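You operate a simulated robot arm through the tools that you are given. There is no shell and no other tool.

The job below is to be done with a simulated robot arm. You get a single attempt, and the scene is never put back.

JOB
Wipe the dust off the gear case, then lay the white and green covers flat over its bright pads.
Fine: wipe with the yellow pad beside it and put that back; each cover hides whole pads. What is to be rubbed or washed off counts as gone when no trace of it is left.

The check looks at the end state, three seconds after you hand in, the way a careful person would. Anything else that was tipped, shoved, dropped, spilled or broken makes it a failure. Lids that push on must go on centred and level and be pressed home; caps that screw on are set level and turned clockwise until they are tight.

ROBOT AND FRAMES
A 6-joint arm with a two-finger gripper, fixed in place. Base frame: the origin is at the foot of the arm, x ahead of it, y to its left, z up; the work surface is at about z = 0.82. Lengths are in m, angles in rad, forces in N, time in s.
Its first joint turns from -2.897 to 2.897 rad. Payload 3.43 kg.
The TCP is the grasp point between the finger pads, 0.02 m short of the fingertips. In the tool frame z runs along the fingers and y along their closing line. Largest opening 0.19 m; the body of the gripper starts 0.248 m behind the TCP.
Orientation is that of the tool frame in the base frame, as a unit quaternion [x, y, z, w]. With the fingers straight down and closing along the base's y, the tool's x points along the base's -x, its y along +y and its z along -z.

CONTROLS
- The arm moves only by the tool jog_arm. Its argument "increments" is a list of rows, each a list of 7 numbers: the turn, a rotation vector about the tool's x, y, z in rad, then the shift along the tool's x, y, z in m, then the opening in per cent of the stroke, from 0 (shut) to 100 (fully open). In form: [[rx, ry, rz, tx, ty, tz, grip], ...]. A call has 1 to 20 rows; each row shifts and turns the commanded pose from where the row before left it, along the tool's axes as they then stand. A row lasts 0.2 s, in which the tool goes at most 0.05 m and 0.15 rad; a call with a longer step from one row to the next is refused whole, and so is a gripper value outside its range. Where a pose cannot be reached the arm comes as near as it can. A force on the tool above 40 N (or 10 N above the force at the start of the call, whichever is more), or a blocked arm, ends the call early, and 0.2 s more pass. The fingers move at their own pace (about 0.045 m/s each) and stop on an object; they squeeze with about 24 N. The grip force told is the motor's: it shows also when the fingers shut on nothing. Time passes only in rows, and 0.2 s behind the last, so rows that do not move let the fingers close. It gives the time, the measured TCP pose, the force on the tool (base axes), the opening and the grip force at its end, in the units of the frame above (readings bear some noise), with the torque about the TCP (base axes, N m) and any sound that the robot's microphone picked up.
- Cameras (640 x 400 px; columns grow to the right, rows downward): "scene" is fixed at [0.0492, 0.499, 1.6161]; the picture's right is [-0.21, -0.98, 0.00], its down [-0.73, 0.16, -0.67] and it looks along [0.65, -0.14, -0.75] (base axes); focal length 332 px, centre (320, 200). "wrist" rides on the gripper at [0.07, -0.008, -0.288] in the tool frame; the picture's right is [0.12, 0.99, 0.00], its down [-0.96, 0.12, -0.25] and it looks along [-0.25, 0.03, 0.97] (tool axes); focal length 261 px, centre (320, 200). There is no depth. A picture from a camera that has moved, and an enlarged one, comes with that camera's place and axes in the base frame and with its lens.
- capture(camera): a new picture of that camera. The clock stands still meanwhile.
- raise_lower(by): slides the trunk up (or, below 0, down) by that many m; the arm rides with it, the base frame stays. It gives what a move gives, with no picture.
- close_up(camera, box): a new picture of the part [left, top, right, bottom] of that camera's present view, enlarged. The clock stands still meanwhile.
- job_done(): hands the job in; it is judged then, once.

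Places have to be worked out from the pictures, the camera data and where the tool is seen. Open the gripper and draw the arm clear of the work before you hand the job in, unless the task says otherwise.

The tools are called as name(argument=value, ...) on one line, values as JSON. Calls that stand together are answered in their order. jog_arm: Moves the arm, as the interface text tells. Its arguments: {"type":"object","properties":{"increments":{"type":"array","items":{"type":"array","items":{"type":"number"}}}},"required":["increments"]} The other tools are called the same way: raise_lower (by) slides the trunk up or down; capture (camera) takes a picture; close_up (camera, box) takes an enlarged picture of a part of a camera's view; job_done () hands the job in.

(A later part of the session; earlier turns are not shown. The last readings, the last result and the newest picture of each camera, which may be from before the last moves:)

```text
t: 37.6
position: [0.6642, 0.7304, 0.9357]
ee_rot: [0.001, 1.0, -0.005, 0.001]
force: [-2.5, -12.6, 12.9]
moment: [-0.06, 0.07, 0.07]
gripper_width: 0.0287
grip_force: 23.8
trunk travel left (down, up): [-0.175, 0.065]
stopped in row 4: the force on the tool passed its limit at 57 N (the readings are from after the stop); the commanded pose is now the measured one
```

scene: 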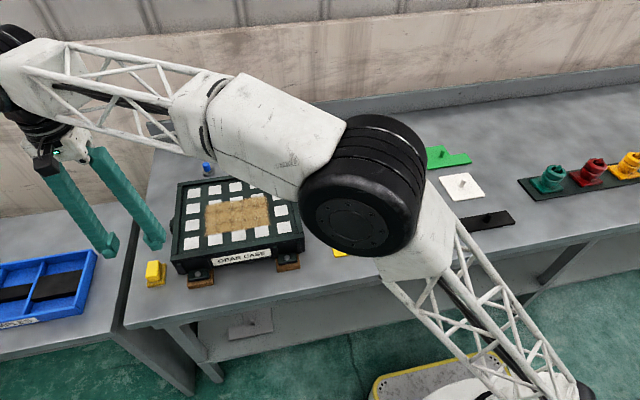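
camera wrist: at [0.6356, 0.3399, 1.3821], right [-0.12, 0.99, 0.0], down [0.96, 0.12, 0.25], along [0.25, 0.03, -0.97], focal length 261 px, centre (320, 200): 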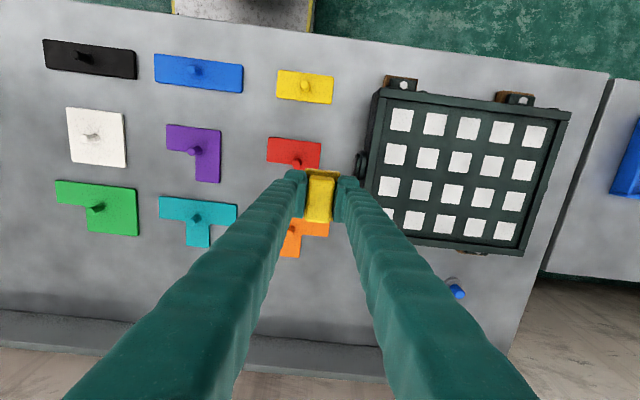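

The second call stopped early, so the third started from the wrong place and bumped the +y rim. I back off from the rim, lift, and check that nothing moved.

jog_arm(increments=[[0, 0, 0, 0, -0.01, 0, 5], [0, 0, 0, 0, -0.02, 0, 5], [0, 0, 0, 0, 0, -0.01, 5], [0, 0, 0, 0, 0, -0.03, 5], [0, 0, 0, 0, 0, -0.03, 5], [0, 0, 0, 0, 0, -0.03, 5], [0, 0, 0, 0, 0, 0, 5]])

close_up(camera="scene", box=[130, 140, 320, 300])

capture(camera="wrist")

```text
t: 39.2
position: [0.6642, 0.7023, 1.0338]
ee_rot: [0.001, 1.0, -0.004, 0.001]
force: [0.4, 0.2, -0.7]
moment: [0.01, -0.02, -0.01]
gripper_width: 0.0286
grip_force: 24.1
trunk travel left (down, up): [-0.175, 0.065]
```

```text
2.50 times, centred on (225, 220) of scene
camera zoom: at [0.0492, 0.499, 1.6161], right [-0.21, -0.98, 0.0], down [-0.73, 0.16, -0.67], along [0.65, -0.14, -0.75], focal length 829 px, centre (558, 150)
```

zoom: 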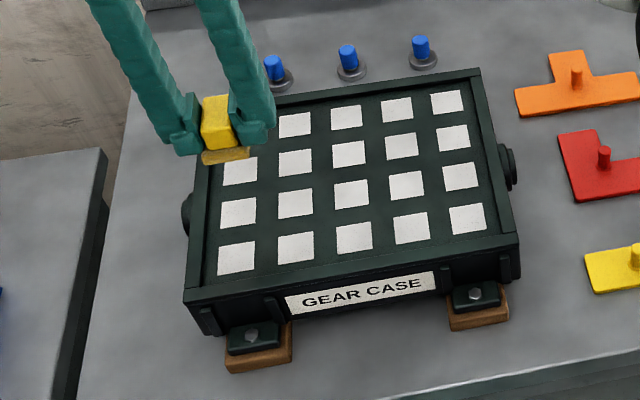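

```text
taken
camera wrist: at [0.5947, 0.6963, 1.3204], right [-0.12, 0.99, -0.01], down [0.96, 0.12, 0.25], along [0.25, 0.02, -0.97], focal length 261 px, centre (320, 200)
```

wrist: 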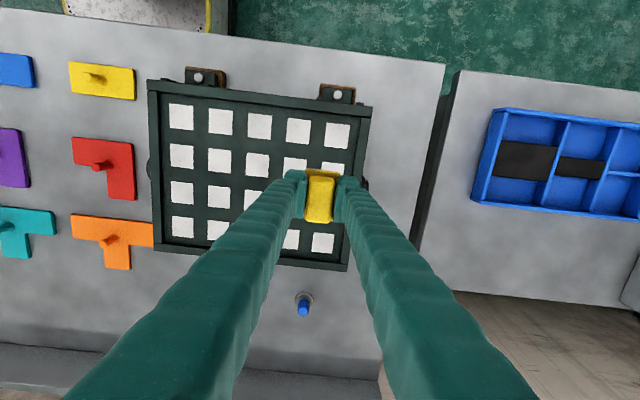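

The case is exactly where it was and clean. The tool picked up a tilt of about 0.008 rad, so I correct that and zoom in to see how the wiper sits in the grip.

jog_arm(increments=[[-0.008, 0.002, -0.002, 0, 0, 0, 5], [0, 0, 0, 0, 0, 0, 5]])

close_up(camera="wrist", box=[270, 140, 370, 240])

close_up(camera="scene", box=[170, 150, 250, 220])

```text
t: 39.8
position: [0.6638, 0.7025, 1.0332]
ee_rot: [0.0, 1.0, 0.001, -0.001]
force: [0.0, -1.2, -1.1]
moment: [-0.04, 0.01, -0.02]
gripper_width: 0.0284
grip_force: 23.6
trunk travel left (down, up): [-0.175, 0.065]
```

```text
4.00 times, centred on (320, 190) of wrist
camera zoom: at [0.5947, 0.6939, 1.3203], right [-0.12, 0.99, 0.0], down [0.96, 0.12, 0.25], along [0.24, 0.03, -0.97], focal length 1043 px, centre (320, 240)
```

zoom: 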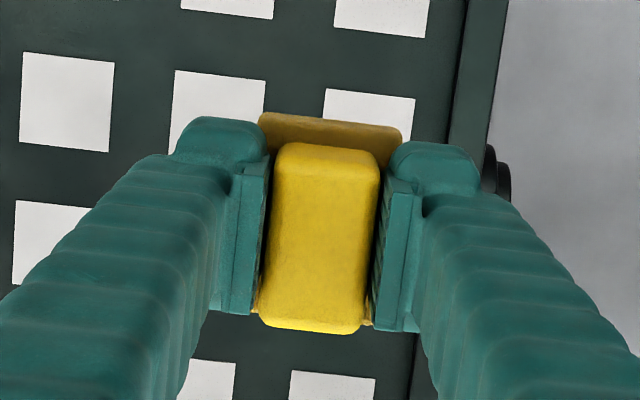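

```text
5.71 times, centred on (210, 185) of scene
camera zoom: at [0.0492, 0.499, 1.6161], right [-0.21, -0.98, 0.0], down [-0.73, 0.16, -0.67], along [0.65, -0.14, -0.75], focal length 1896 px, centre (949, 286)
```

zoom: 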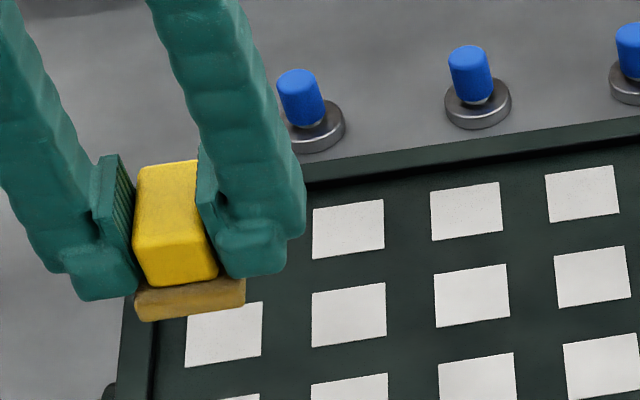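

The wiper sits straight in the grip. I carry it back over its original spot at (0.569, 0.830).

jog_arm(increments=[[0, 0, 0, 0.019, 0.0255, 0.01, 5], [0, 0, 0, 0.019, 0.0255, 0.01, 5], [0, 0, 0, 0.019, 0.0255, 0.01, 5], [0, 0, 0, 0.019, 0.0255, 0.01, 5], [0, 0, 0, 0.019, 0.0255, 0.01, 5], [0, 0, 0, 0, 0, 0, 5]])

```text
t: 41.2
position: [0.5677, 0.8297, 0.9842]
ee_rot: [0.0, 1.0, 0.0, 0.0]
force: [0.1, -0.1, 0.0]
moment: [0.02, 0.0, -0.01]
gripper_width: 0.0288
grip_force: 24.1
trunk travel left (down, up): [-0.175, 0.065]
```

It is above the original spot with no tilt. I descend to just above the table.

jog_arm(increments=[[0, 0, 0, 0, 0, 0.03, 5], [0, 0, 0, 0, 0, 0.03, 5], [0, 0, 0, 0, 0, 0.03, 5], [0, 0, 0, 0, 0, 0.02, 5], [0, 0, 0, 0, 0, 0.01, 5], [0, 0, 0, 0, 0, 0.004, 5], [0, 0, 0, 0, 0, 0, 5]])

close_up(camera="scene", box=[120, 210, 210, 300])

```text
t: 42.8
position: [0.5679, 0.8293, 0.86]
ee_rot: [0.0, 1.0, 0.001, -0.001]
force: [0.7, -0.4, 0.0]
moment: [0.01, -0.01, 0.02]
gripper_width: 0.0286
grip_force: 24.2
trunk travel left (down, up): [-0.175, 0.065]
```

```text
4.44 times, centred on (165, 255) of scene
camera zoom: at [0.0492, 0.499, 1.6161], right [-0.21, -0.98, 0.0], down [-0.73, 0.16, -0.67], along [0.65, -0.14, -0.75], focal length 1474 px, centre (1009, -44)
```

zoom: 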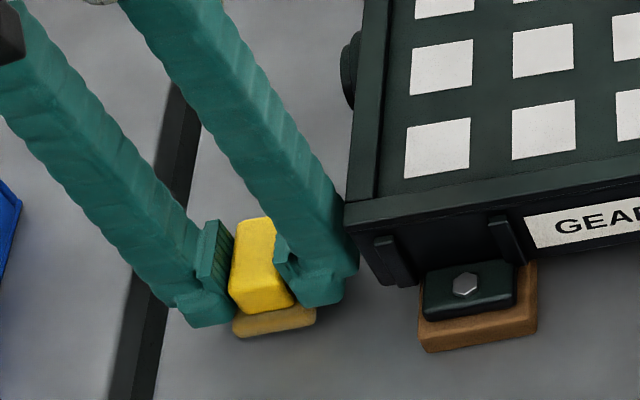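

The wiper has slid up a few millimetres in the grip from the pressing, so I expect contact a little lower than before. I descend in 2 mm steps and watch the force.

jog_arm(increments=[[0, 0, 0, 0.001, 0, 0.002, 5], [0, 0, 0, 0, 0, 0.002, 5], [0, 0, 0, 0, 0, 0, 5]])

```text
t: 43.6
position: [0.5659, 0.8297, 0.8556]
ee_rot: [0.0, 1.0, 0.0, -0.002]
force: [0.6, 0.4, -1.0]
moment: [-0.02, -0.02, 0.01]
gripper_width: 0.0285
grip_force: 23.9
trunk travel left (down, up): [-0.175, 0.065]
```

No contact yet at 0.8556. I continue down in 1 mm steps.

jog_arm(increments=[[0, 0, 0, 0, 0, 0.001, 5], [0, 0, 0, 0, 0, 0.001, 5], [0, 0, 0, 0, 0, 0, 5]])

close_up(camera="scene", box=[120, 210, 210, 300])

```text
t: 44.4
position: [0.568, 0.8298, 0.8543]
ee_rot: [0.0, 1.0, 0.0, -0.001]
force: [0.3, 0.2, 0.1]
moment: [-0.01, 0.02, 0.01]
gripper_width: 0.0287
grip_force: 24.0
trunk travel left (down, up): [-0.175, 0.065]
```

```text
4.44 times, centred on (165, 255) of scene
camera zoom: at [0.0492, 0.499, 1.6161], right [-0.21, -0.98, 0.0], down [-0.73, 0.16, -0.67], along [0.65, -0.14, -0.75], focal length 1474 px, centre (1009, -44)
```

zoom: 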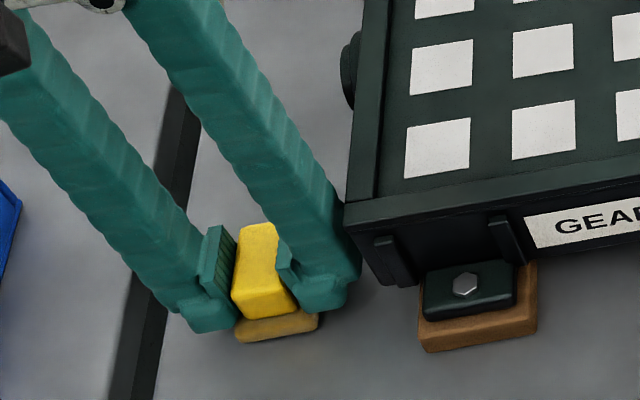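

Still about 2 mm off the table by eye. I continue in 1 mm steps.

jog_arm(increments=[[0, 0, 0, 0, 0, 0.001, 5], [0, 0, 0, 0, 0, 0, 5]])

jog_arm(increments=[[0, 0, 0, 0, 0, 0.001, 5], [0, 0, 0, 0, 0, 0, 5]])

```text
t: 45.0
position: [0.5682, 0.8308, 0.8524]
ee_rot: [0.001, 1.0, 0.0, -0.001]
force: [-1.1, 0.1, -0.9]
moment: [-0.01, 0.02, 0.01]
gripper_width: 0.0286
grip_force: 24.1
trunk travel left (down, up): [-0.175, 0.065]
```

```text
t: 45.6
position: [0.5674, 0.8305, 0.8517]
ee_rot: [0.0, 1.0, 0.0, -0.001]
force: [-0.8, -1.0, -0.8]
moment: [0.01, 0.0, -0.01]
gripper_width: 0.0285
grip_force: 24.1
trunk travel left (down, up): [-0.175, 0.065]
```

No contact force yet at 0.8517. I go another millimetre at a time.

jog_arm(increments=[[0, 0, 0, 0, 0, 0.001, 5], [0, 0, 0, 0, 0, 0, 5]])

close_up(camera="scene", box=[120, 210, 210, 300])

```text
t: 46.2
position: [0.568, 0.831, 0.8507]
ee_rot: [0.0, 1.0, 0.0, -0.001]
force: [0.5, 0.2, 0.5]
moment: [0.0, -0.01, 0.02]
gripper_width: 0.0286
grip_force: 23.9
trunk travel left (down, up): [-0.175, 0.065]
```

```text
4.44 times, centred on (165, 255) of scene
camera zoom: at [0.0492, 0.499, 1.6161], right [-0.21, -0.98, 0.0], down [-0.73, 0.16, -0.67], along [0.65, -0.14, -0.75], focal length 1474 px, centre (1009, -44)
```

zoom: 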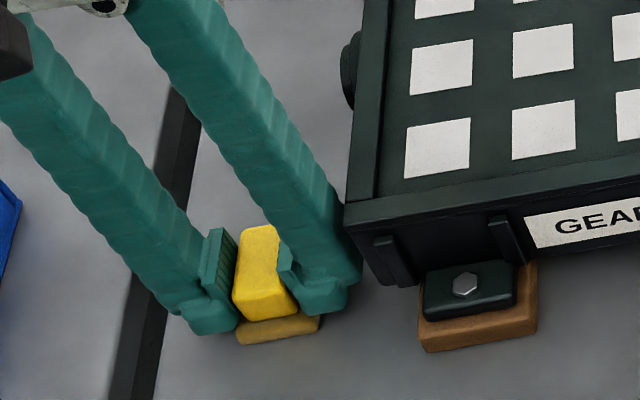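

The base now matches its original image position, so contact should be within a millimetre. I step down once more.

jog_arm(increments=[[0, 0, 0, 0, 0, 0.001, 5], [0, 0, 0, 0, 0, 0, 5]])

```text
t: 46.8
position: [0.5682, 0.831, 0.851]
ee_rot: [0.001, 1.0, 0.0, 0.0]
force: [0.0, 0.9, 6.9]
moment: [0.03, -0.18, 0.06]
gripper_width: 0.0286
grip_force: 23.9
trunk travel left (down, up): [-0.175, 0.065]
```

Contact is 6.9 N, so the wiper is on the table. I release it with a limited opening and back straight up.

jog_arm(increments=[[0, 0, 0, 0, 0, 0, 20], [0, 0, 0, 0, 0, 0, 28], [0, 0, 0, 0, 0, 0, 28], [0, 0, 0, 0, 0, 0, 28], [0, 0, 0, 0, 0, -0.01, 28], [0, 0, 0, 0, 0, -0.02, 28], [0, 0, 0, 0, 0, -0.03, 28], [0, 0, 0, 0, 0, -0.03, 28], [0, 0, 0, 0, 0, -0.03, 28], [0, 0, 0, 0, 0, 0, 28]])

close_up(camera="scene", box=[120, 210, 210, 300])

close_up(camera="wrist", box=[260, 130, 390, 220])

```text
t: 49.0
position: [0.5673, 0.8297, 0.9692]
ee_rot: [0.0, 1.0, 0.0, -0.001]
force: [0.1, -0.8, -0.2]
moment: [0.0, -0.02, -0.01]
gripper_width: 0.0534
grip_force: 0.1
trunk travel left (down, up): [-0.175, 0.065]
```

```text
4.44 times, centred on (165, 255) of scene
camera zoom: at [0.0492, 0.499, 1.6161], right [-0.21, -0.98, 0.0], down [-0.73, 0.16, -0.67], along [0.65, -0.14, -0.75], focal length 1474 px, centre (1009, -44)
```

zoom: 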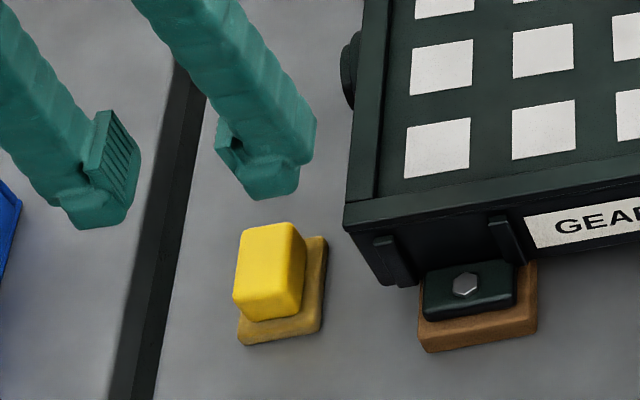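

```text
4.44 times, centred on (325, 175) of wrist
camera zoom: at [0.4984, 0.821, 1.2561], right [-0.12, 0.99, 0.0], down [0.96, 0.12, 0.25], along [0.24, 0.03, -0.97], focal length 1158 px, centre (298, 311)
```

zoom: 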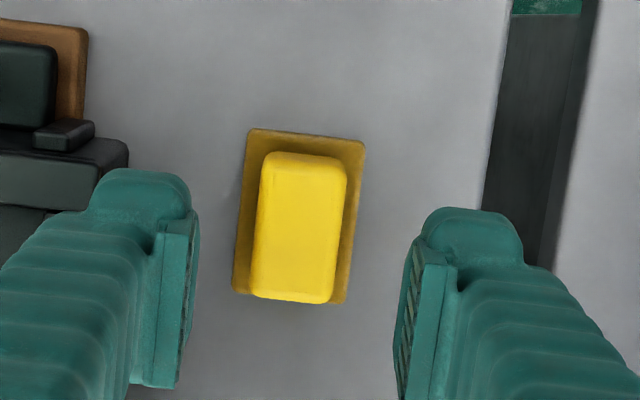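

The wiper is back exactly in its original place and upright. Now I go for the white cover, whose knob I estimate at about (0.70, -0.12), raising and moving across toward it.

jog_arm(increments=[[0, 0, 0, -0.0075, -0.035, -0.026, 28], [0, 0, 0, -0.0075, -0.035, -0.026, 28], [0, 0, 0, -0.0075, -0.035, -0.026, 28], [0, 0, 0, -0.0075, -0.035, -0.026, 28], [0, 0, 0, -0.0075, -0.035, -0.026, 28], [0, 0, 0, -0.0075, -0.048, 0, 28], [0, 0, 0, -0.0075, -0.048, 0, 28], [0, 0, 0, -0.0075, -0.048, 0, 28], [0, 0, 0, -0.0075, -0.048, 0, 28], [0, 0, 0, -0.0075, -0.048, 0, 28], [0, 0, 0, -0.0075, -0.048, 0, 28], [0, 0, 0, -0.0075, -0.048, 0, 28], [0, 0, 0, -0.0075, -0.048, 0, 28], [0, 0, 0, -0.0075, -0.048, 0, 28], [0, 0, 0, -0.0075, -0.048, 0, 28], [0, 0, 0, -0.0075, -0.048, 0, 28], [0, 0, 0, -0.0075, -0.048, 0, 28], [0, 0, 0, -0.0075, -0.048, 0, 28], [0, 0, 0, -0.0075, -0.048, 0, 28], [0, 0, 0, -0.0075, -0.048, 0, 28]])

capture(camera="wrist")

```text
t: 53.2
position: [0.7193, -0.0656, 1.1005]
ee_rot: [0.0, 1.0, 0.0, 0.0]
force: [-0.3, 0.2, 0.0]
moment: [-0.21, -0.02, 0.02]
gripper_width: 0.0533
grip_force: 0.1
trunk travel left (down, up): [-0.175, 0.065]
```

```text
taken
camera wrist: at [0.6489, -0.0752, 1.3876], right [-0.12, 0.99, 0.0], down [0.96, 0.12, 0.25], along [0.25, 0.03, -0.97], focal length 261 px, centre (320, 200)
```

wrist: 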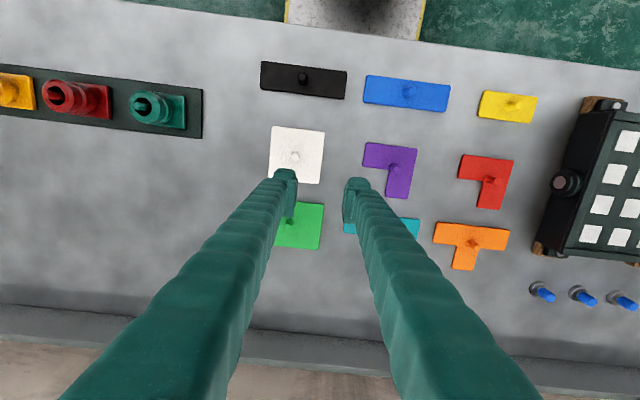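

White is just below and left of the fingers. I move over to y about -0.12, descend to z about 1.0, and zoom in on the knob.

jog_arm(increments=[[0, 0, 0, 0.005, -0.03, 0.02, 28], [0, 0, 0, 0.005, -0.023, 0.03, 28], [0, 0, 0, 0.005, 0, 0.03, 28], [0, 0, 0, 0, 0, 0.02, 28], [0, 0, 0, 0, 0, 0, 28]])

close_up(camera="wrist", box=[230, 100, 410, 220])

close_up(camera="scene", box=[400, 140, 500, 220])

```text
t: 54.4
position: [0.7031, -0.1172, 0.9993]
ee_rot: [0.0, 1.0, 0.0, -0.002]
force: [0.5, 0.4, -0.8]
moment: [0.0, -0.02, 0.0]
gripper_width: 0.0534
grip_force: 0.1
trunk travel left (down, up): [-0.175, 0.065]
```

```text
3.33 times, centred on (320, 160) of wrist
camera zoom: at [0.6334, -0.1271, 1.287], right [-0.12, 0.99, 0.0], down [0.96, 0.12, 0.25], along [0.24, 0.03, -0.97], focal length 869 px, centre (320, 333)
```

zoom: 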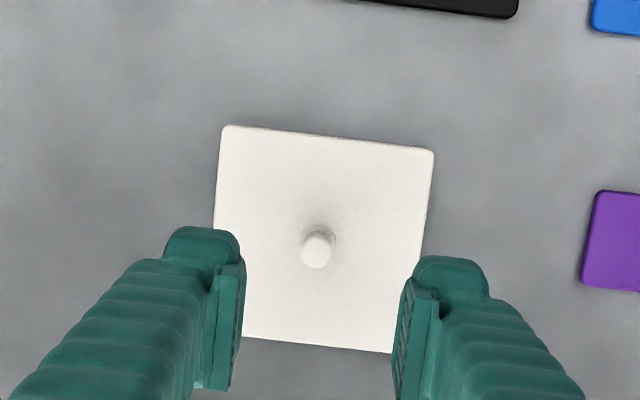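

```text
5.00 times, centred on (450, 180) of scene
camera zoom: at [0.0492, 0.499, 1.6161], right [-0.21, -0.98, 0.0], down [-0.73, 0.16, -0.67], along [0.65, -0.14, -0.75], focal length 1659 px, centre (-330, 300)
```

zoom: 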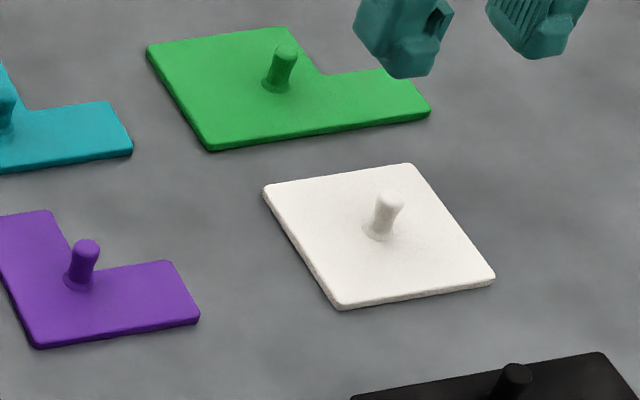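

The white cover is axis-aligned, about 0.112 m square, centred at (0.702, -0.1205) with its knob at the centre and knob top near z 0.855. I descend to just above the knob.

jog_arm(increments=[[0, 0, 0, 0.003, -0.0025, 0.03, 28], [0, 0, 0, 0, 0, 0.03, 28], [0, 0, 0, 0, 0, 0.03, 28], [0, 0, 0, 0, 0, 0.02, 28], [0, 0, 0, 0, 0, 0, 28]])

close_up(camera="wrist", box=[230, 100, 410, 220])

close_up(camera="scene", box=[400, 140, 500, 220])

```text
t: 55.6
position: [0.6996, -0.1203, 0.8904]
ee_rot: [-0.001, 1.0, 0.0, -0.001]
force: [-0.7, 0.7, 0.4]
moment: [0.01, -0.01, -0.03]
gripper_width: 0.0531
grip_force: 0.1
trunk travel left (down, up): [-0.175, 0.065]
```

```text
3.33 times, centred on (320, 160) of wrist
camera zoom: at [0.6304, -0.1287, 1.1766], right [-0.12, 0.99, 0.0], down [0.96, 0.12, 0.25], along [0.24, 0.03, -0.97], focal length 869 px, centre (320, 333)
```

zoom: 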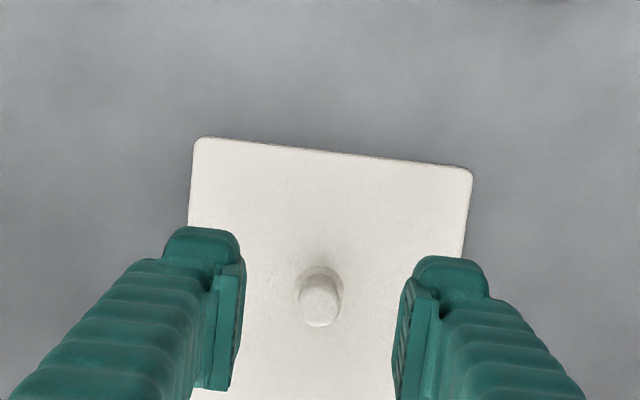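

```text
5.00 times, centred on (450, 180) of scene
camera zoom: at [0.0492, 0.499, 1.6161], right [-0.21, -0.98, 0.0], down [-0.73, 0.16, -0.67], along [0.65, -0.14, -0.75], focal length 1659 px, centre (-330, 300)
```

zoom: 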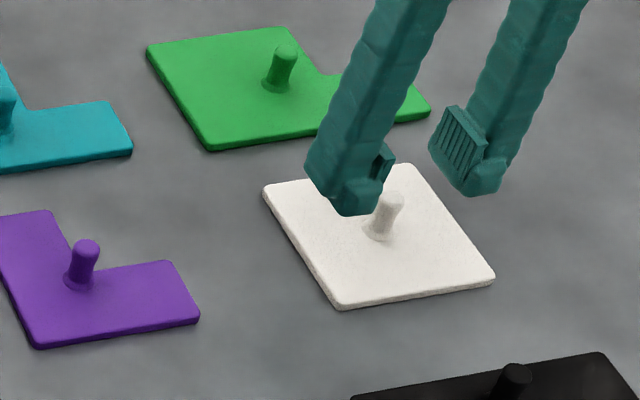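

The knob is right under the TCP. I descend to z about 0.852 and close on the knob.

jog_arm(increments=[[0, 0, 0, 0, 0, 0.015, 28], [0, 0, 0, 0, 0, 0.012, 28], [0, 0, 0, 0, 0, 0.008, 28], [0, 0, 0, 0, 0, 0.003, 28], [0, 0, 0, 0, 0, 0, 28]])

close_up(camera="scene", box=[400, 140, 500, 220])

```text
t: 56.8
position: [0.701, -0.1206, 0.8519]
ee_rot: [0.001, 1.0, 0.0, -0.002]
force: [0.3, 0.3, -0.4]
moment: [0.0, -0.02, 0.04]
gripper_width: 0.0532
grip_force: 0.0
trunk travel left (down, up): [-0.175, 0.065]
```

```text
5.00 times, centred on (450, 180) of scene
camera zoom: at [0.0492, 0.499, 1.6161], right [-0.21, -0.98, 0.0], down [-0.73, 0.16, -0.67], along [0.65, -0.14, -0.75], focal length 1659 px, centre (-330, 300)
```

zoom: 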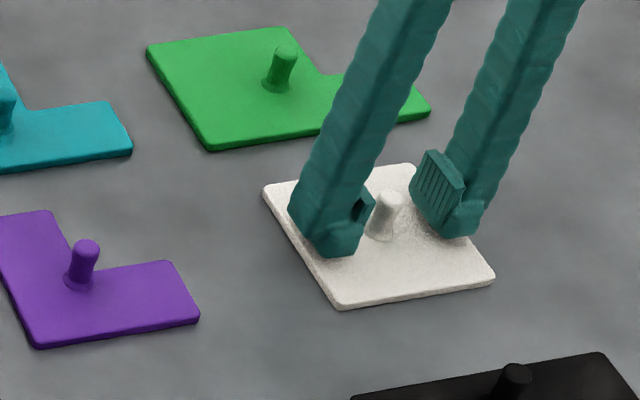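

The fingers straddle the knob with no contact. I close the gripper.

jog_arm(increments=[[0, -0.002, 0, 0, 0, 0, 20], [0, 0, 0, 0, 0, 0, 10], [0, 0, 0, 0, 0, 0, 2], [0, 0, 0, 0, 0, 0, 2], [0, 0, 0, 0, 0, 0, 2], [0, 0, 0, 0, 0, 0, 2]])

close_up(camera="scene", box=[400, 140, 500, 220])

close_up(camera="wrist", box=[230, 100, 410, 220])

```text
t: 58.2
position: [0.6999, -0.1197, 0.8516]
ee_rot: [0.001, 1.0, 0.0, 0.0]
force: [0.9, -0.4, 1.3]
moment: [0.0, 0.02, -0.02]
gripper_width: 0.0149
grip_force: 24.4
trunk travel left (down, up): [-0.175, 0.065]
```

```text
5.00 times, centred on (450, 180) of scene
camera zoom: at [0.0492, 0.499, 1.6161], right [-0.21, -0.98, 0.0], down [-0.73, 0.16, -0.67], along [0.65, -0.14, -0.75], focal length 1659 px, centre (-330, 300)
```

zoom: 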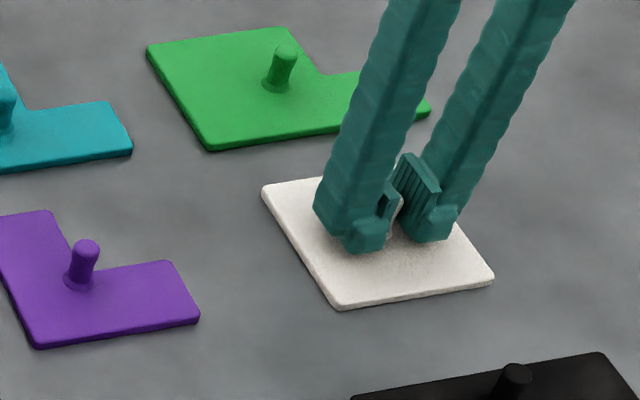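

```text
3.33 times, centred on (320, 160) of wrist
camera zoom: at [0.6301, -0.1283, 1.1388], right [-0.12, 0.99, 0.0], down [0.96, 0.12, 0.25], along [0.25, 0.03, -0.97], focal length 869 px, centre (320, 333)
```

zoom: 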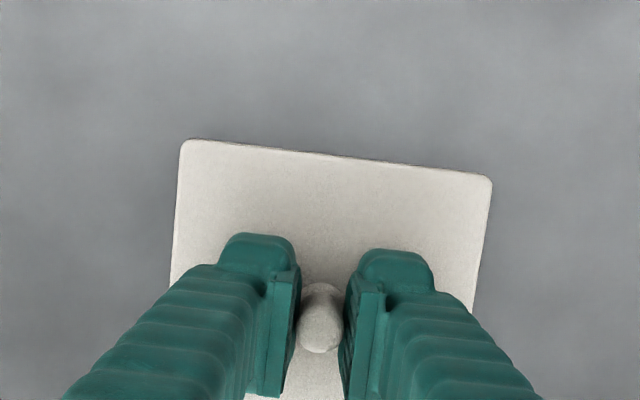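

The knob is gripped at 0.0149 m. I lift straight up slowly and check that the cover comes up level.

jog_arm(increments=[[0, 0, 0, 0, 0, -0.005, 2], [0, 0, 0, 0, 0, -0.01, 2], [0, 0, 0, 0, 0, -0.02, 2], [0, 0, 0, 0, 0, -0.03, 2], [0, 0, 0, 0, 0, -0.03, 2], [0, 0, 0, 0, 0, -0.03, 2], [0, 0, 0, 0, 0, -0.03, 2], [0, 0, 0, 0, 0, 0, 2]])

capture(camera="scene")

close_up(camera="wrist", box=[230, 100, 410, 260])

```text
t: 60.0
position: [0.7008, -0.1212, 1.0069]
ee_rot: [0.0, 1.0, 0.0, 0.0]
force: [0.6, -0.5, -1.5]
moment: [-0.01, -0.03, 0.0]
gripper_width: 0.015
grip_force: 24.2
trunk travel left (down, up): [-0.175, 0.065]
```

```text
taken
```

scene: 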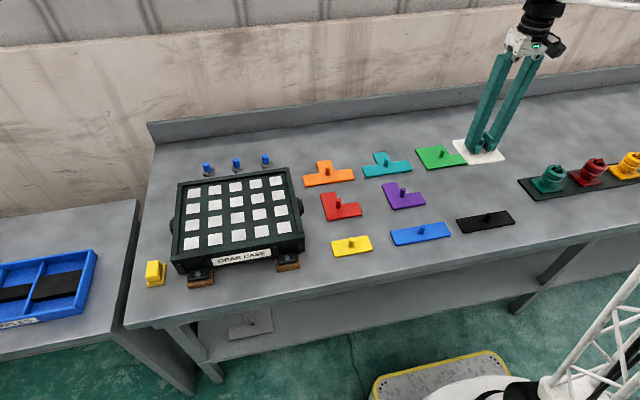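

```text
2.50 times, centred on (320, 180) of wrist
camera zoom: at [0.6301, -0.1295, 1.2937], right [-0.12, 0.99, 0.0], down [0.96, 0.12, 0.25], along [0.25, 0.03, -0.97], focal length 652 px, centre (320, 250)
```

zoom: 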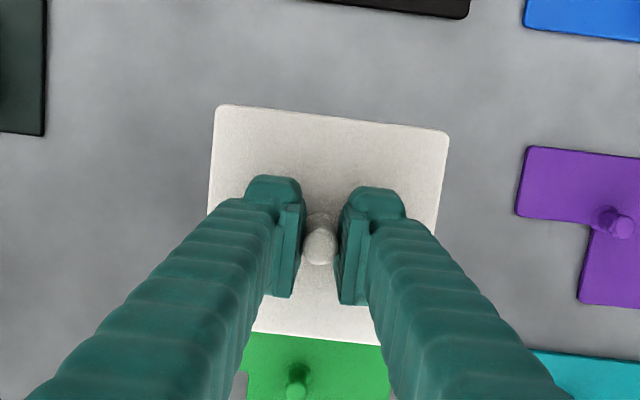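

The white cover is held level. I carry it over the case toward (0.745, 0.51), where it will cover the four pads in the far two rows of the two lowest-y columns.

jog_arm(increments=[[0, 0, 0, -0.0027, 0.02, 0, 2], [0, 0, 0, -0.0027, 0.035, 0, 2], [0, 0, 0, -0.0027, 0.041, 0, 2], [0, 0, 0, -0.0027, 0.041, 0, 2], [0, 0, 0, -0.0027, 0.041, 0, 2], [0, 0, 0, -0.0027, 0.041, 0, 2], [0, 0, 0, -0.0027, 0.041, 0, 2], [0, 0, 0, -0.0027, 0.041, 0, 2], [0, 0, 0, -0.0027, 0.041, 0, 2], [0, 0, 0, -0.0027, 0.041, 0, 2], [0, 0, 0, -0.0027, 0.041, 0, 2], [0, 0, 0, -0.0027, 0.041, 0, 2], [0, 0, 0, -0.0027, 0.041, 0, 2], [0, 0, 0, -0.0027, 0.041, 0, 2], [0, 0, 0, -0.0027, 0.041, 0, 2], [0, 0, 0, -0.0027, 0.025, 0, 2], [0, 0, 0, -0.0008, 0.0175, 0, 2], [0, 0, 0, 0, 0, 0, 2], [0, 0, 0, 0, 0, 0, 2]])

capture(camera="wrist")

close_up(camera="scene", box=[140, 110, 340, 290])

```text
t: 64.0
position: [0.7425, 0.5094, 1.0072]
ee_rot: [0.0, 1.0, 0.0, 0.0]
force: [0.3, 0.1, -0.7]
moment: [0.01, -0.01, -0.03]
gripper_width: 0.0147
grip_force: 24.0
trunk travel left (down, up): [-0.175, 0.065]
```

```text
taken
camera wrist: at [0.6729, 0.5002, 1.2942], right [-0.12, 0.99, 0.0], down [0.96, 0.12, 0.25], along [0.25, 0.03, -0.97], focal length 261 px, centre (320, 200)
```

wrist: 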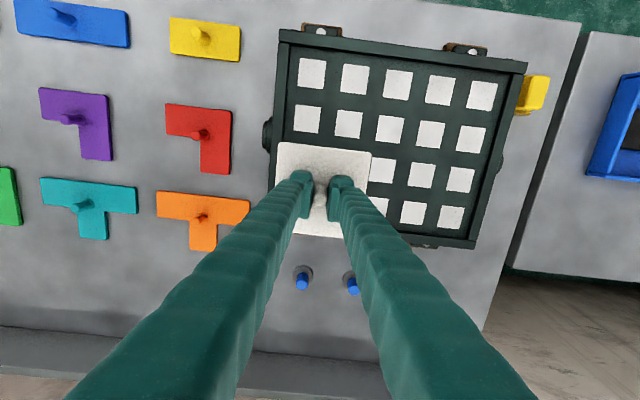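

```text
2.22 times, centred on (240, 200) of scene
camera zoom: at [0.0492, 0.499, 1.6161], right [-0.21, -0.98, 0.0], down [-0.73, 0.16, -0.67], along [0.65, -0.14, -0.75], focal length 737 px, centre (498, 200)
```

zoom: 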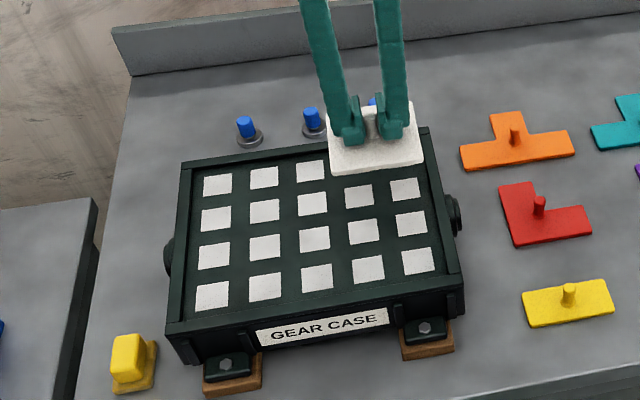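

I take an enlarged wrist view to recompute the pad grid precisely from here.

close_up(camera="wrist", box=[250, 20, 530, 250])

```text
1.74 times, centred on (390, 135) of wrist
camera zoom: at [0.6729, 0.5002, 1.2942], right [-0.12, 0.99, 0.0], down [0.96, 0.12, 0.25], along [0.25, 0.03, -0.97], focal length 453 px, centre (198, 313)
```

zoom: 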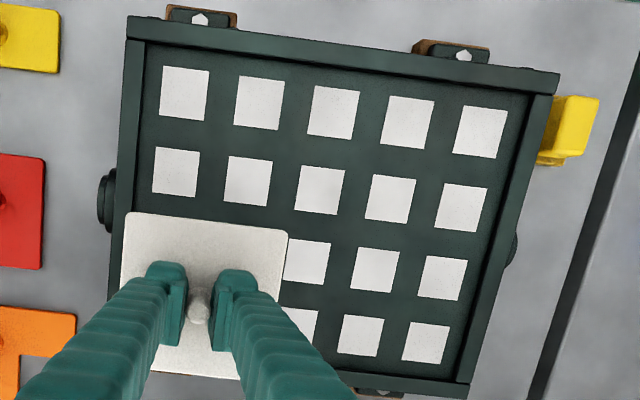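

Using a pad-top height of 0.904, the pad rows come out at x = 0.595, 0.655, 0.715 and 0.775, and the columns at y = 0.48 to 0.72 in 0.06 steps. The cover centre should go to (0.745, 0.510). I lower to just above the rim and compare the cover edges with the neighbouring pads.

jog_arm(increments=[[0, 0, 0, 0, 0.0005, 0.02, 2], [0, 0, 0, 0, 0, 0.02, 2], [0, 0, 0, 0, 0, 0.012, 2], [0, 0, 0, 0, 0, 0, 2]])

close_up(camera="wrist", box=[220, 60, 480, 260])

close_up(camera="scene", box=[190, 140, 310, 240])

```text
t: 65.0
position: [0.7426, 0.5113, 0.9573]
ee_rot: [0.0, 1.0, -0.001, 0.001]
force: [-0.2, 0.8, -2.4]
moment: [0.0, 0.0, -0.03]
gripper_width: 0.0149
grip_force: 24.1
trunk travel left (down, up): [-0.175, 0.065]
```

```text
2.00 times, centred on (350, 160) of wrist
camera zoom: at [0.6732, 0.5023, 1.243], right [-0.12, 0.99, 0.0], down [0.96, 0.12, 0.25], along [0.25, 0.03, -0.97], focal length 521 px, centre (260, 280)
```

zoom: 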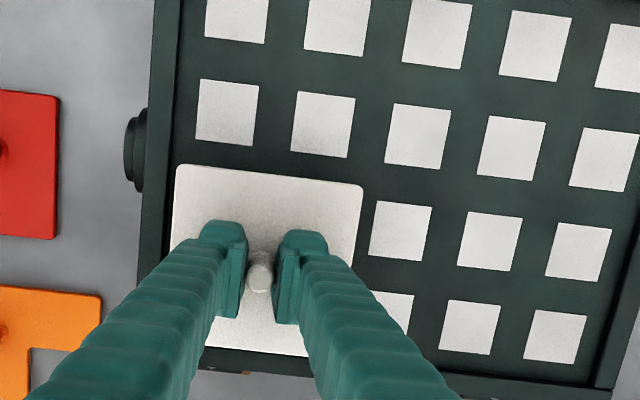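

```text
4.00 times, centred on (250, 190) of scene
camera zoom: at [0.0492, 0.499, 1.6161], right [-0.21, -0.98, 0.0], down [-0.73, 0.16, -0.67], along [0.65, -0.14, -0.75], focal length 1327 px, centre (600, 240)
```

zoom: 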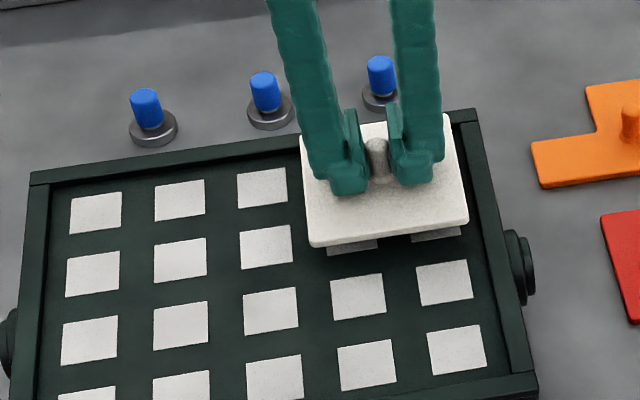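

The cover centre works out to (0.745, 0.510), matching its target. I nudge it 1 to 1.5 mm away from the rim sides and lower to just above the pads.

jog_arm(increments=[[0, 0, 0, 0.001, 0.001, 0.006, 2], [0, 0, 0, 0, 0, 0.006, 2], [0, 0, 0, 0, 0, 0.004, 2], [0, 0, 0, 0, 0, 0, 2]])

close_up(camera="wrist", box=[220, 60, 480, 260])

close_up(camera="scene", box=[190, 140, 310, 240])

```text
t: 66.0
position: [0.7418, 0.5117, 0.9391]
ee_rot: [0.0, 1.0, 0.0, 0.0]
force: [-0.4, -0.4, -1.4]
moment: [0.02, 0.01, 0.03]
gripper_width: 0.0152
grip_force: 24.1
trunk travel left (down, up): [-0.175, 0.065]
```

```text
2.00 times, centred on (350, 160) of wrist
camera zoom: at [0.6722, 0.5038, 1.2259], right [-0.12, 0.99, 0.0], down [0.96, 0.12, 0.25], along [0.25, 0.03, -0.97], focal length 521 px, centre (260, 280)
```

zoom: 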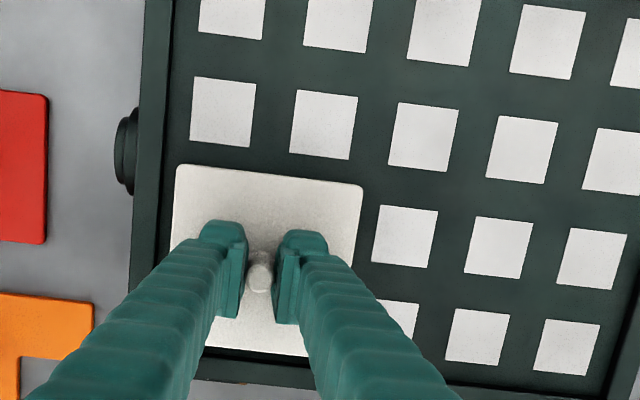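

```text
4.00 times, centred on (250, 190) of scene
camera zoom: at [0.0492, 0.499, 1.6161], right [-0.21, -0.98, 0.0], down [-0.73, 0.16, -0.67], along [0.65, -0.14, -0.75], focal length 1327 px, centre (600, 240)
```

zoom: 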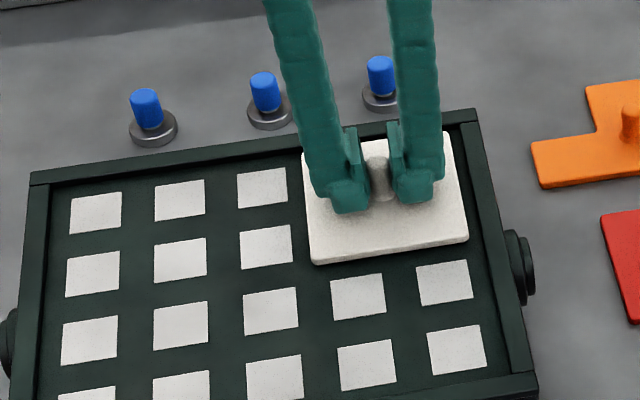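

The alignment looks good: even gaps to the neighbouring pads and clear of the rim. I lower in small steps to contact.

jog_arm(increments=[[0, 0, 0, 0, 0, 0.002, 2], [0, 0, 0, 0, 0, 0.001, 2], [0, 0, 0, 0, 0, 0, 2]])

```text
t: 66.8
position: [0.7425, 0.512, 0.9379]
ee_rot: [0.0, 1.0, 0.0, 0.002]
force: [-1.2, 1.2, 5.0]
moment: [0.02, 0.04, -0.03]
gripper_width: 0.015
grip_force: 23.5
trunk travel left (down, up): [-0.175, 0.065]
```

Contact is 5 N. I check the view to confirm it is lying flat before releasing.

close_up(camera="scene", box=[210, 150, 310, 230])

close_up(camera="wrist", box=[220, 100, 380, 240])

```text
5.00 times, centred on (260, 190) of scene
camera zoom: at [0.0492, 0.499, 1.6161], right [-0.21, -0.98, 0.0], down [-0.73, 0.16, -0.67], along [0.65, -0.14, -0.75], focal length 1659 px, centre (620, 250)
```

zoom: 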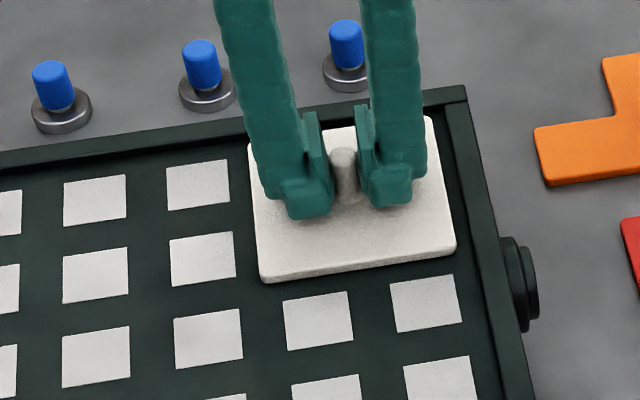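

```text
2.86 times, centred on (300, 170) of wrist
camera zoom: at [0.672, 0.5034, 1.2238], right [-0.12, 0.99, 0.0], down [0.96, 0.12, 0.25], along [0.25, 0.03, -0.97], focal length 745 px, centre (377, 286)
```

zoom: 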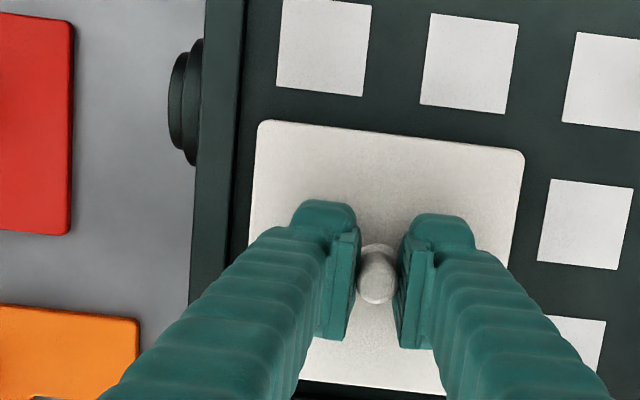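

The cover sits inside the rim with a clear gap all around and hides its four pads. I release and lift off straight up.

jog_arm(increments=[[0, 0, 0, 0, 0, 0, 10], [0, 0, 0, 0, 0, 0, 20], [0, 0, 0, 0, 0, 0, 26], [0, 0, 0, 0, 0, 0, 26], [0, 0, 0, 0, 0, -0.01, 26], [0, 0, 0, 0, 0, -0.02, 26], [0, 0, 0, 0, 0, -0.03, 26], [0, 0, 0, 0, 0, -0.04, 26], [0, 0, 0, 0, 0, 0, 26]])

close_up(camera="scene", box=[190, 150, 310, 250])

close_up(camera="wrist", box=[220, 40, 500, 260])

```text
t: 68.8
position: [0.7425, 0.5113, 1.0356]
ee_rot: [0.0, 1.0, 0.001, 0.001]
force: [0.1, -0.1, 0.0]
moment: [0.01, 0.02, -0.04]
gripper_width: 0.0494
grip_force: 0.0
trunk travel left (down, up): [-0.175, 0.065]
```

```text
4.00 times, centred on (250, 200) of scene
camera zoom: at [0.0492, 0.499, 1.6161], right [-0.21, -0.98, 0.0], down [-0.73, 0.16, -0.67], along [0.65, -0.14, -0.75], focal length 1327 px, centre (600, 200)
```

zoom: 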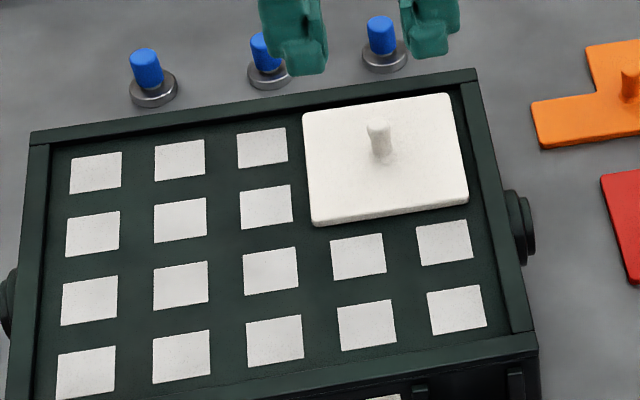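

```text
1.82 times, centred on (360, 150) of wrist
camera zoom: at [0.6723, 0.5019, 1.3222], right [-0.12, 0.99, 0.0], down [0.96, 0.12, 0.25], along [0.25, 0.03, -0.97], focal length 474 px, centre (247, 291)
```

zoom: 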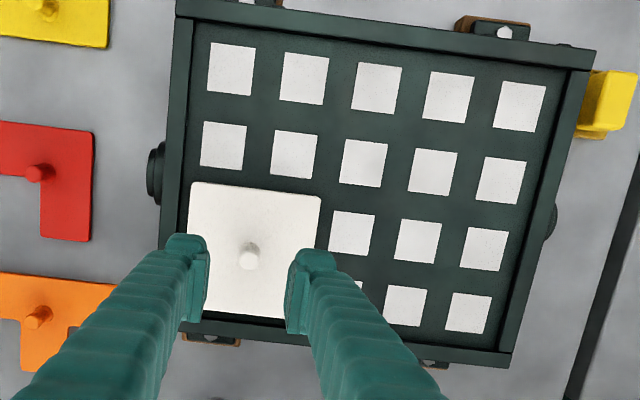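

White lies flat and level inside the rim, over four whole pads. Next is the green cover, estimated around (0.86, -0.12), so I move over there.

jog_arm(increments=[[0, 0, 0, -0.0075, -0.0445, -0.002, 26], [0, 0, 0, -0.0075, -0.0445, -0.002, 26], [0, 0, 0, -0.0075, -0.0445, 0, 26], [0, 0, 0, -0.0075, -0.0445, 0, 26], [0, 0, 0, -0.0075, -0.0445, 0, 26], [0, 0, 0, -0.0075, -0.0445, 0, 26], [0, 0, 0, -0.0075, -0.0445, 0, 26], [0, 0, 0, -0.0075, -0.0445, 0, 26], [0, 0, 0, -0.0075, -0.0445, 0, 26], [0, 0, 0, -0.0075, -0.0445, 0, 26], [0, 0, 0, -0.0075, -0.0445, 0, 26], [0, 0, 0, -0.0075, -0.0445, 0, 26], [0, 0, 0, -0.0075, -0.0445, 0, 26], [0, 0, 0, -0.0075, -0.0445, 0, 26], [0, 0, 0, 0, 0, 0, 26]])

capture(camera="wrist")

close_up(camera="scene", box=[390, 130, 510, 220])

```text
t: 72.0
position: [0.8464, -0.1091, 1.0396]
ee_rot: [-0.001, 1.0, -0.001, 0.0]
force: [-0.4, 0.9, -0.1]
moment: [0.04, 0.02, 0.01]
gripper_width: 0.0494
grip_force: 0.1
trunk travel left (down, up): [-0.175, 0.065]
```

```text
taken
camera wrist: at [0.7766, -0.1181, 1.3271], right [-0.12, 0.99, 0.0], down [0.96, 0.12, 0.25], along [0.25, 0.03, -0.97], focal length 261 px, centre (320, 200)
```

wrist: 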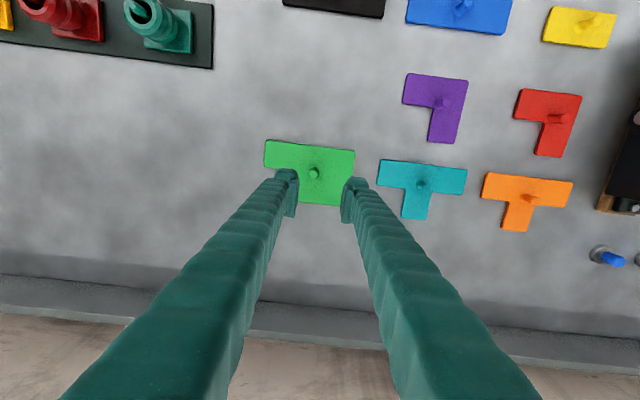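

```text
4.44 times, centred on (450, 175) of scene
camera zoom: at [0.0492, 0.499, 1.6161], right [-0.21, -0.98, 0.0], down [-0.73, 0.16, -0.67], along [0.65, -0.14, -0.75], focal length 1474 px, centre (-258, 311)
```

zoom: 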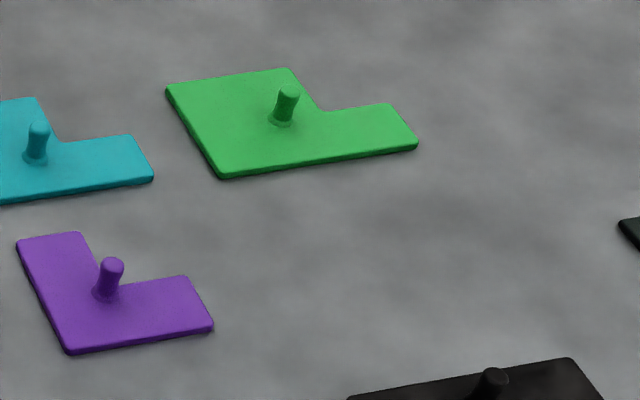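

close_up(camera="wrist", box=[240, 120, 380, 220])

```text
4.00 times, centred on (310, 170) of wrist
camera zoom: at [0.7766, -0.1181, 1.3271], right [-0.12, 0.99, 0.0], down [0.96, 0.12, 0.25], along [0.25, 0.03, -0.97], focal length 1043 px, centre (360, 320)
```

zoom: 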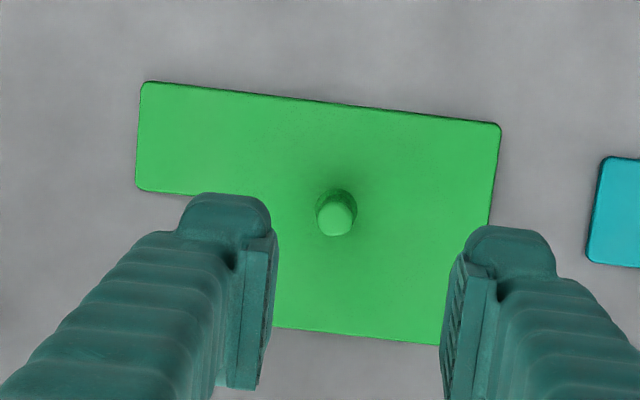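

The green cover's bounding-box centre is about (0.8566, -0.133), aligned with the axes. Its knob is at its centroid, near (0.850, -0.119). I move over the knob and descend to just above it.

jog_arm(increments=[[0, 0, 0, -0.003, -0.009, 0.03, 26], [0, 0, 0, 0, 0, 0.04, 26], [0, 0, 0, 0, 0, 0.04, 26], [0, 0, 0, 0, 0, 0.04, 26], [0, 0, 0, 0, 0, 0, 26]])

close_up(camera="wrist", box=[230, 100, 410, 220])

close_up(camera="scene", box=[390, 130, 510, 220])

```text
t: 73.2
position: [0.8519, -0.1187, 0.8901]
ee_rot: [0.0, 1.0, 0.0, 0.001]
force: [-0.1, 0.4, 0.6]
moment: [0.01, 0.0, 0.02]
gripper_width: 0.0493
grip_force: 0.0
trunk travel left (down, up): [-0.175, 0.065]
```

```text
3.33 times, centred on (320, 160) of wrist
camera zoom: at [0.7825, -0.1274, 1.1762], right [-0.12, 0.99, 0.0], down [0.96, 0.12, 0.25], along [0.25, 0.03, -0.97], focal length 869 px, centre (320, 333)
```

zoom: 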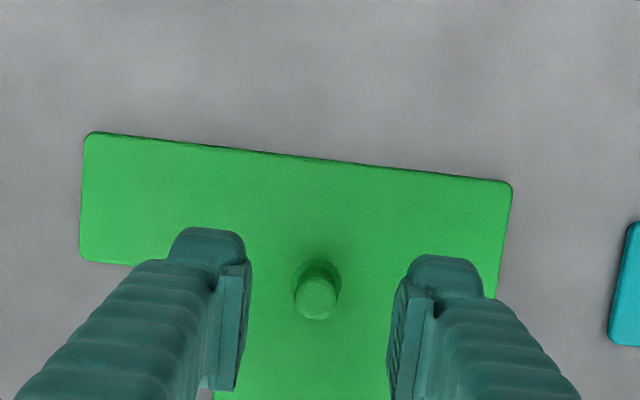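

```text
4.44 times, centred on (450, 175) of scene
camera zoom: at [0.0492, 0.499, 1.6161], right [-0.21, -0.98, 0.0], down [-0.73, 0.16, -0.67], along [0.65, -0.14, -0.75], focal length 1474 px, centre (-258, 311)
```

zoom: 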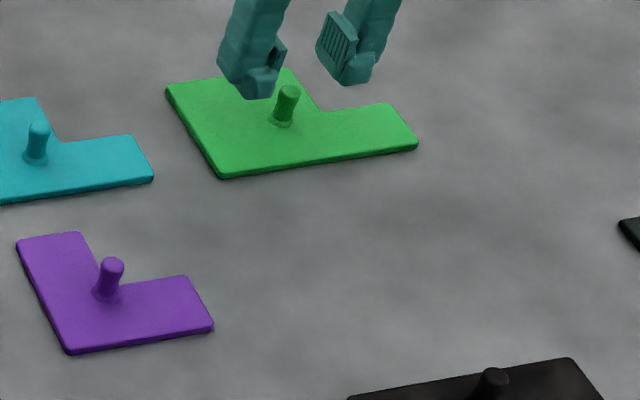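

The knob is about 1.5 to 2 mm off the TCP. I correct that and descend to z about 0.852.

jog_arm(increments=[[0, 0, 0, 0.0015, -0.0018, 0.015, 26], [0, 0, 0, 0, 0, 0.012, 26], [0, 0, 0, 0, 0, 0.008, 26], [0, 0, 0, 0, 0, 0.003, 26], [0, 0, 0, 0, 0, 0, 26]])

close_up(camera="wrist", box=[230, 100, 410, 220])

```text
t: 74.4
position: [0.8492, -0.1204, 0.8525]
ee_rot: [0.0, 1.0, 0.0, 0.002]
force: [-1.1, 0.0, -0.1]
moment: [-0.01, 0.0, 0.0]
gripper_width: 0.0496
grip_force: 0.0
trunk travel left (down, up): [-0.175, 0.065]
```

```text
3.33 times, centred on (320, 160) of wrist
camera zoom: at [0.7798, -0.13, 1.1386], right [-0.12, 0.99, 0.0], down [0.96, 0.12, 0.25], along [0.25, 0.03, -0.97], focal length 869 px, centre (320, 333)
```

zoom: 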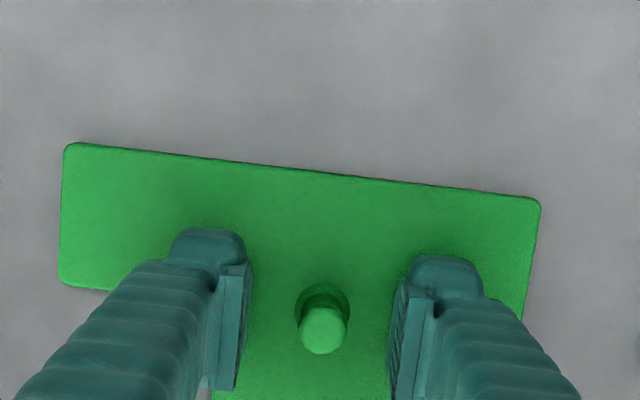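

The knob is centred between the fingers in y and within 2 mm in x. I close the gripper.

jog_arm(increments=[[0, 0, 0, 0, 0, 0, 18], [0, 0, 0, 0, 0, 0, 8], [0, 0, 0, 0, 0, 0, 2], [0, 0, 0, 0, 0, 0, 2], [0, 0, 0, 0, 0, 0, 2], [0, 0, 0, 0, 0, 0, 2]])

close_up(camera="wrist", box=[230, 100, 410, 220])

```text
t: 75.8
position: [0.8496, -0.1211, 0.8518]
ee_rot: [0.0, 1.0, 0.0, 0.001]
force: [-0.2, 1.9, -0.7]
moment: [0.02, 0.01, 0.01]
gripper_width: 0.015
grip_force: 24.0
trunk travel left (down, up): [-0.175, 0.065]
```

```text
3.33 times, centred on (320, 160) of wrist
camera zoom: at [0.7799, -0.1299, 1.1386], right [-0.12, 0.99, 0.0], down [0.96, 0.12, 0.25], along [0.25, 0.03, -0.97], focal length 869 px, centre (320, 333)
```

zoom: 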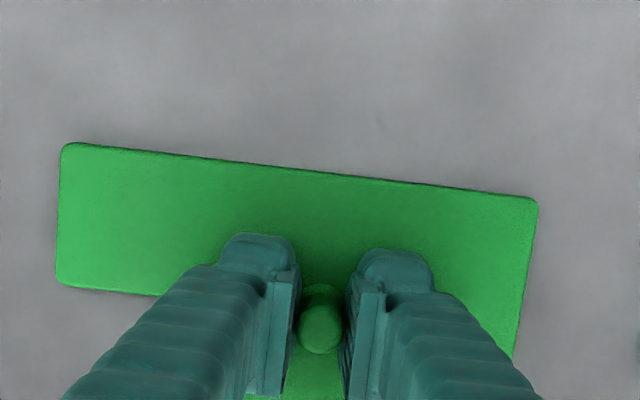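

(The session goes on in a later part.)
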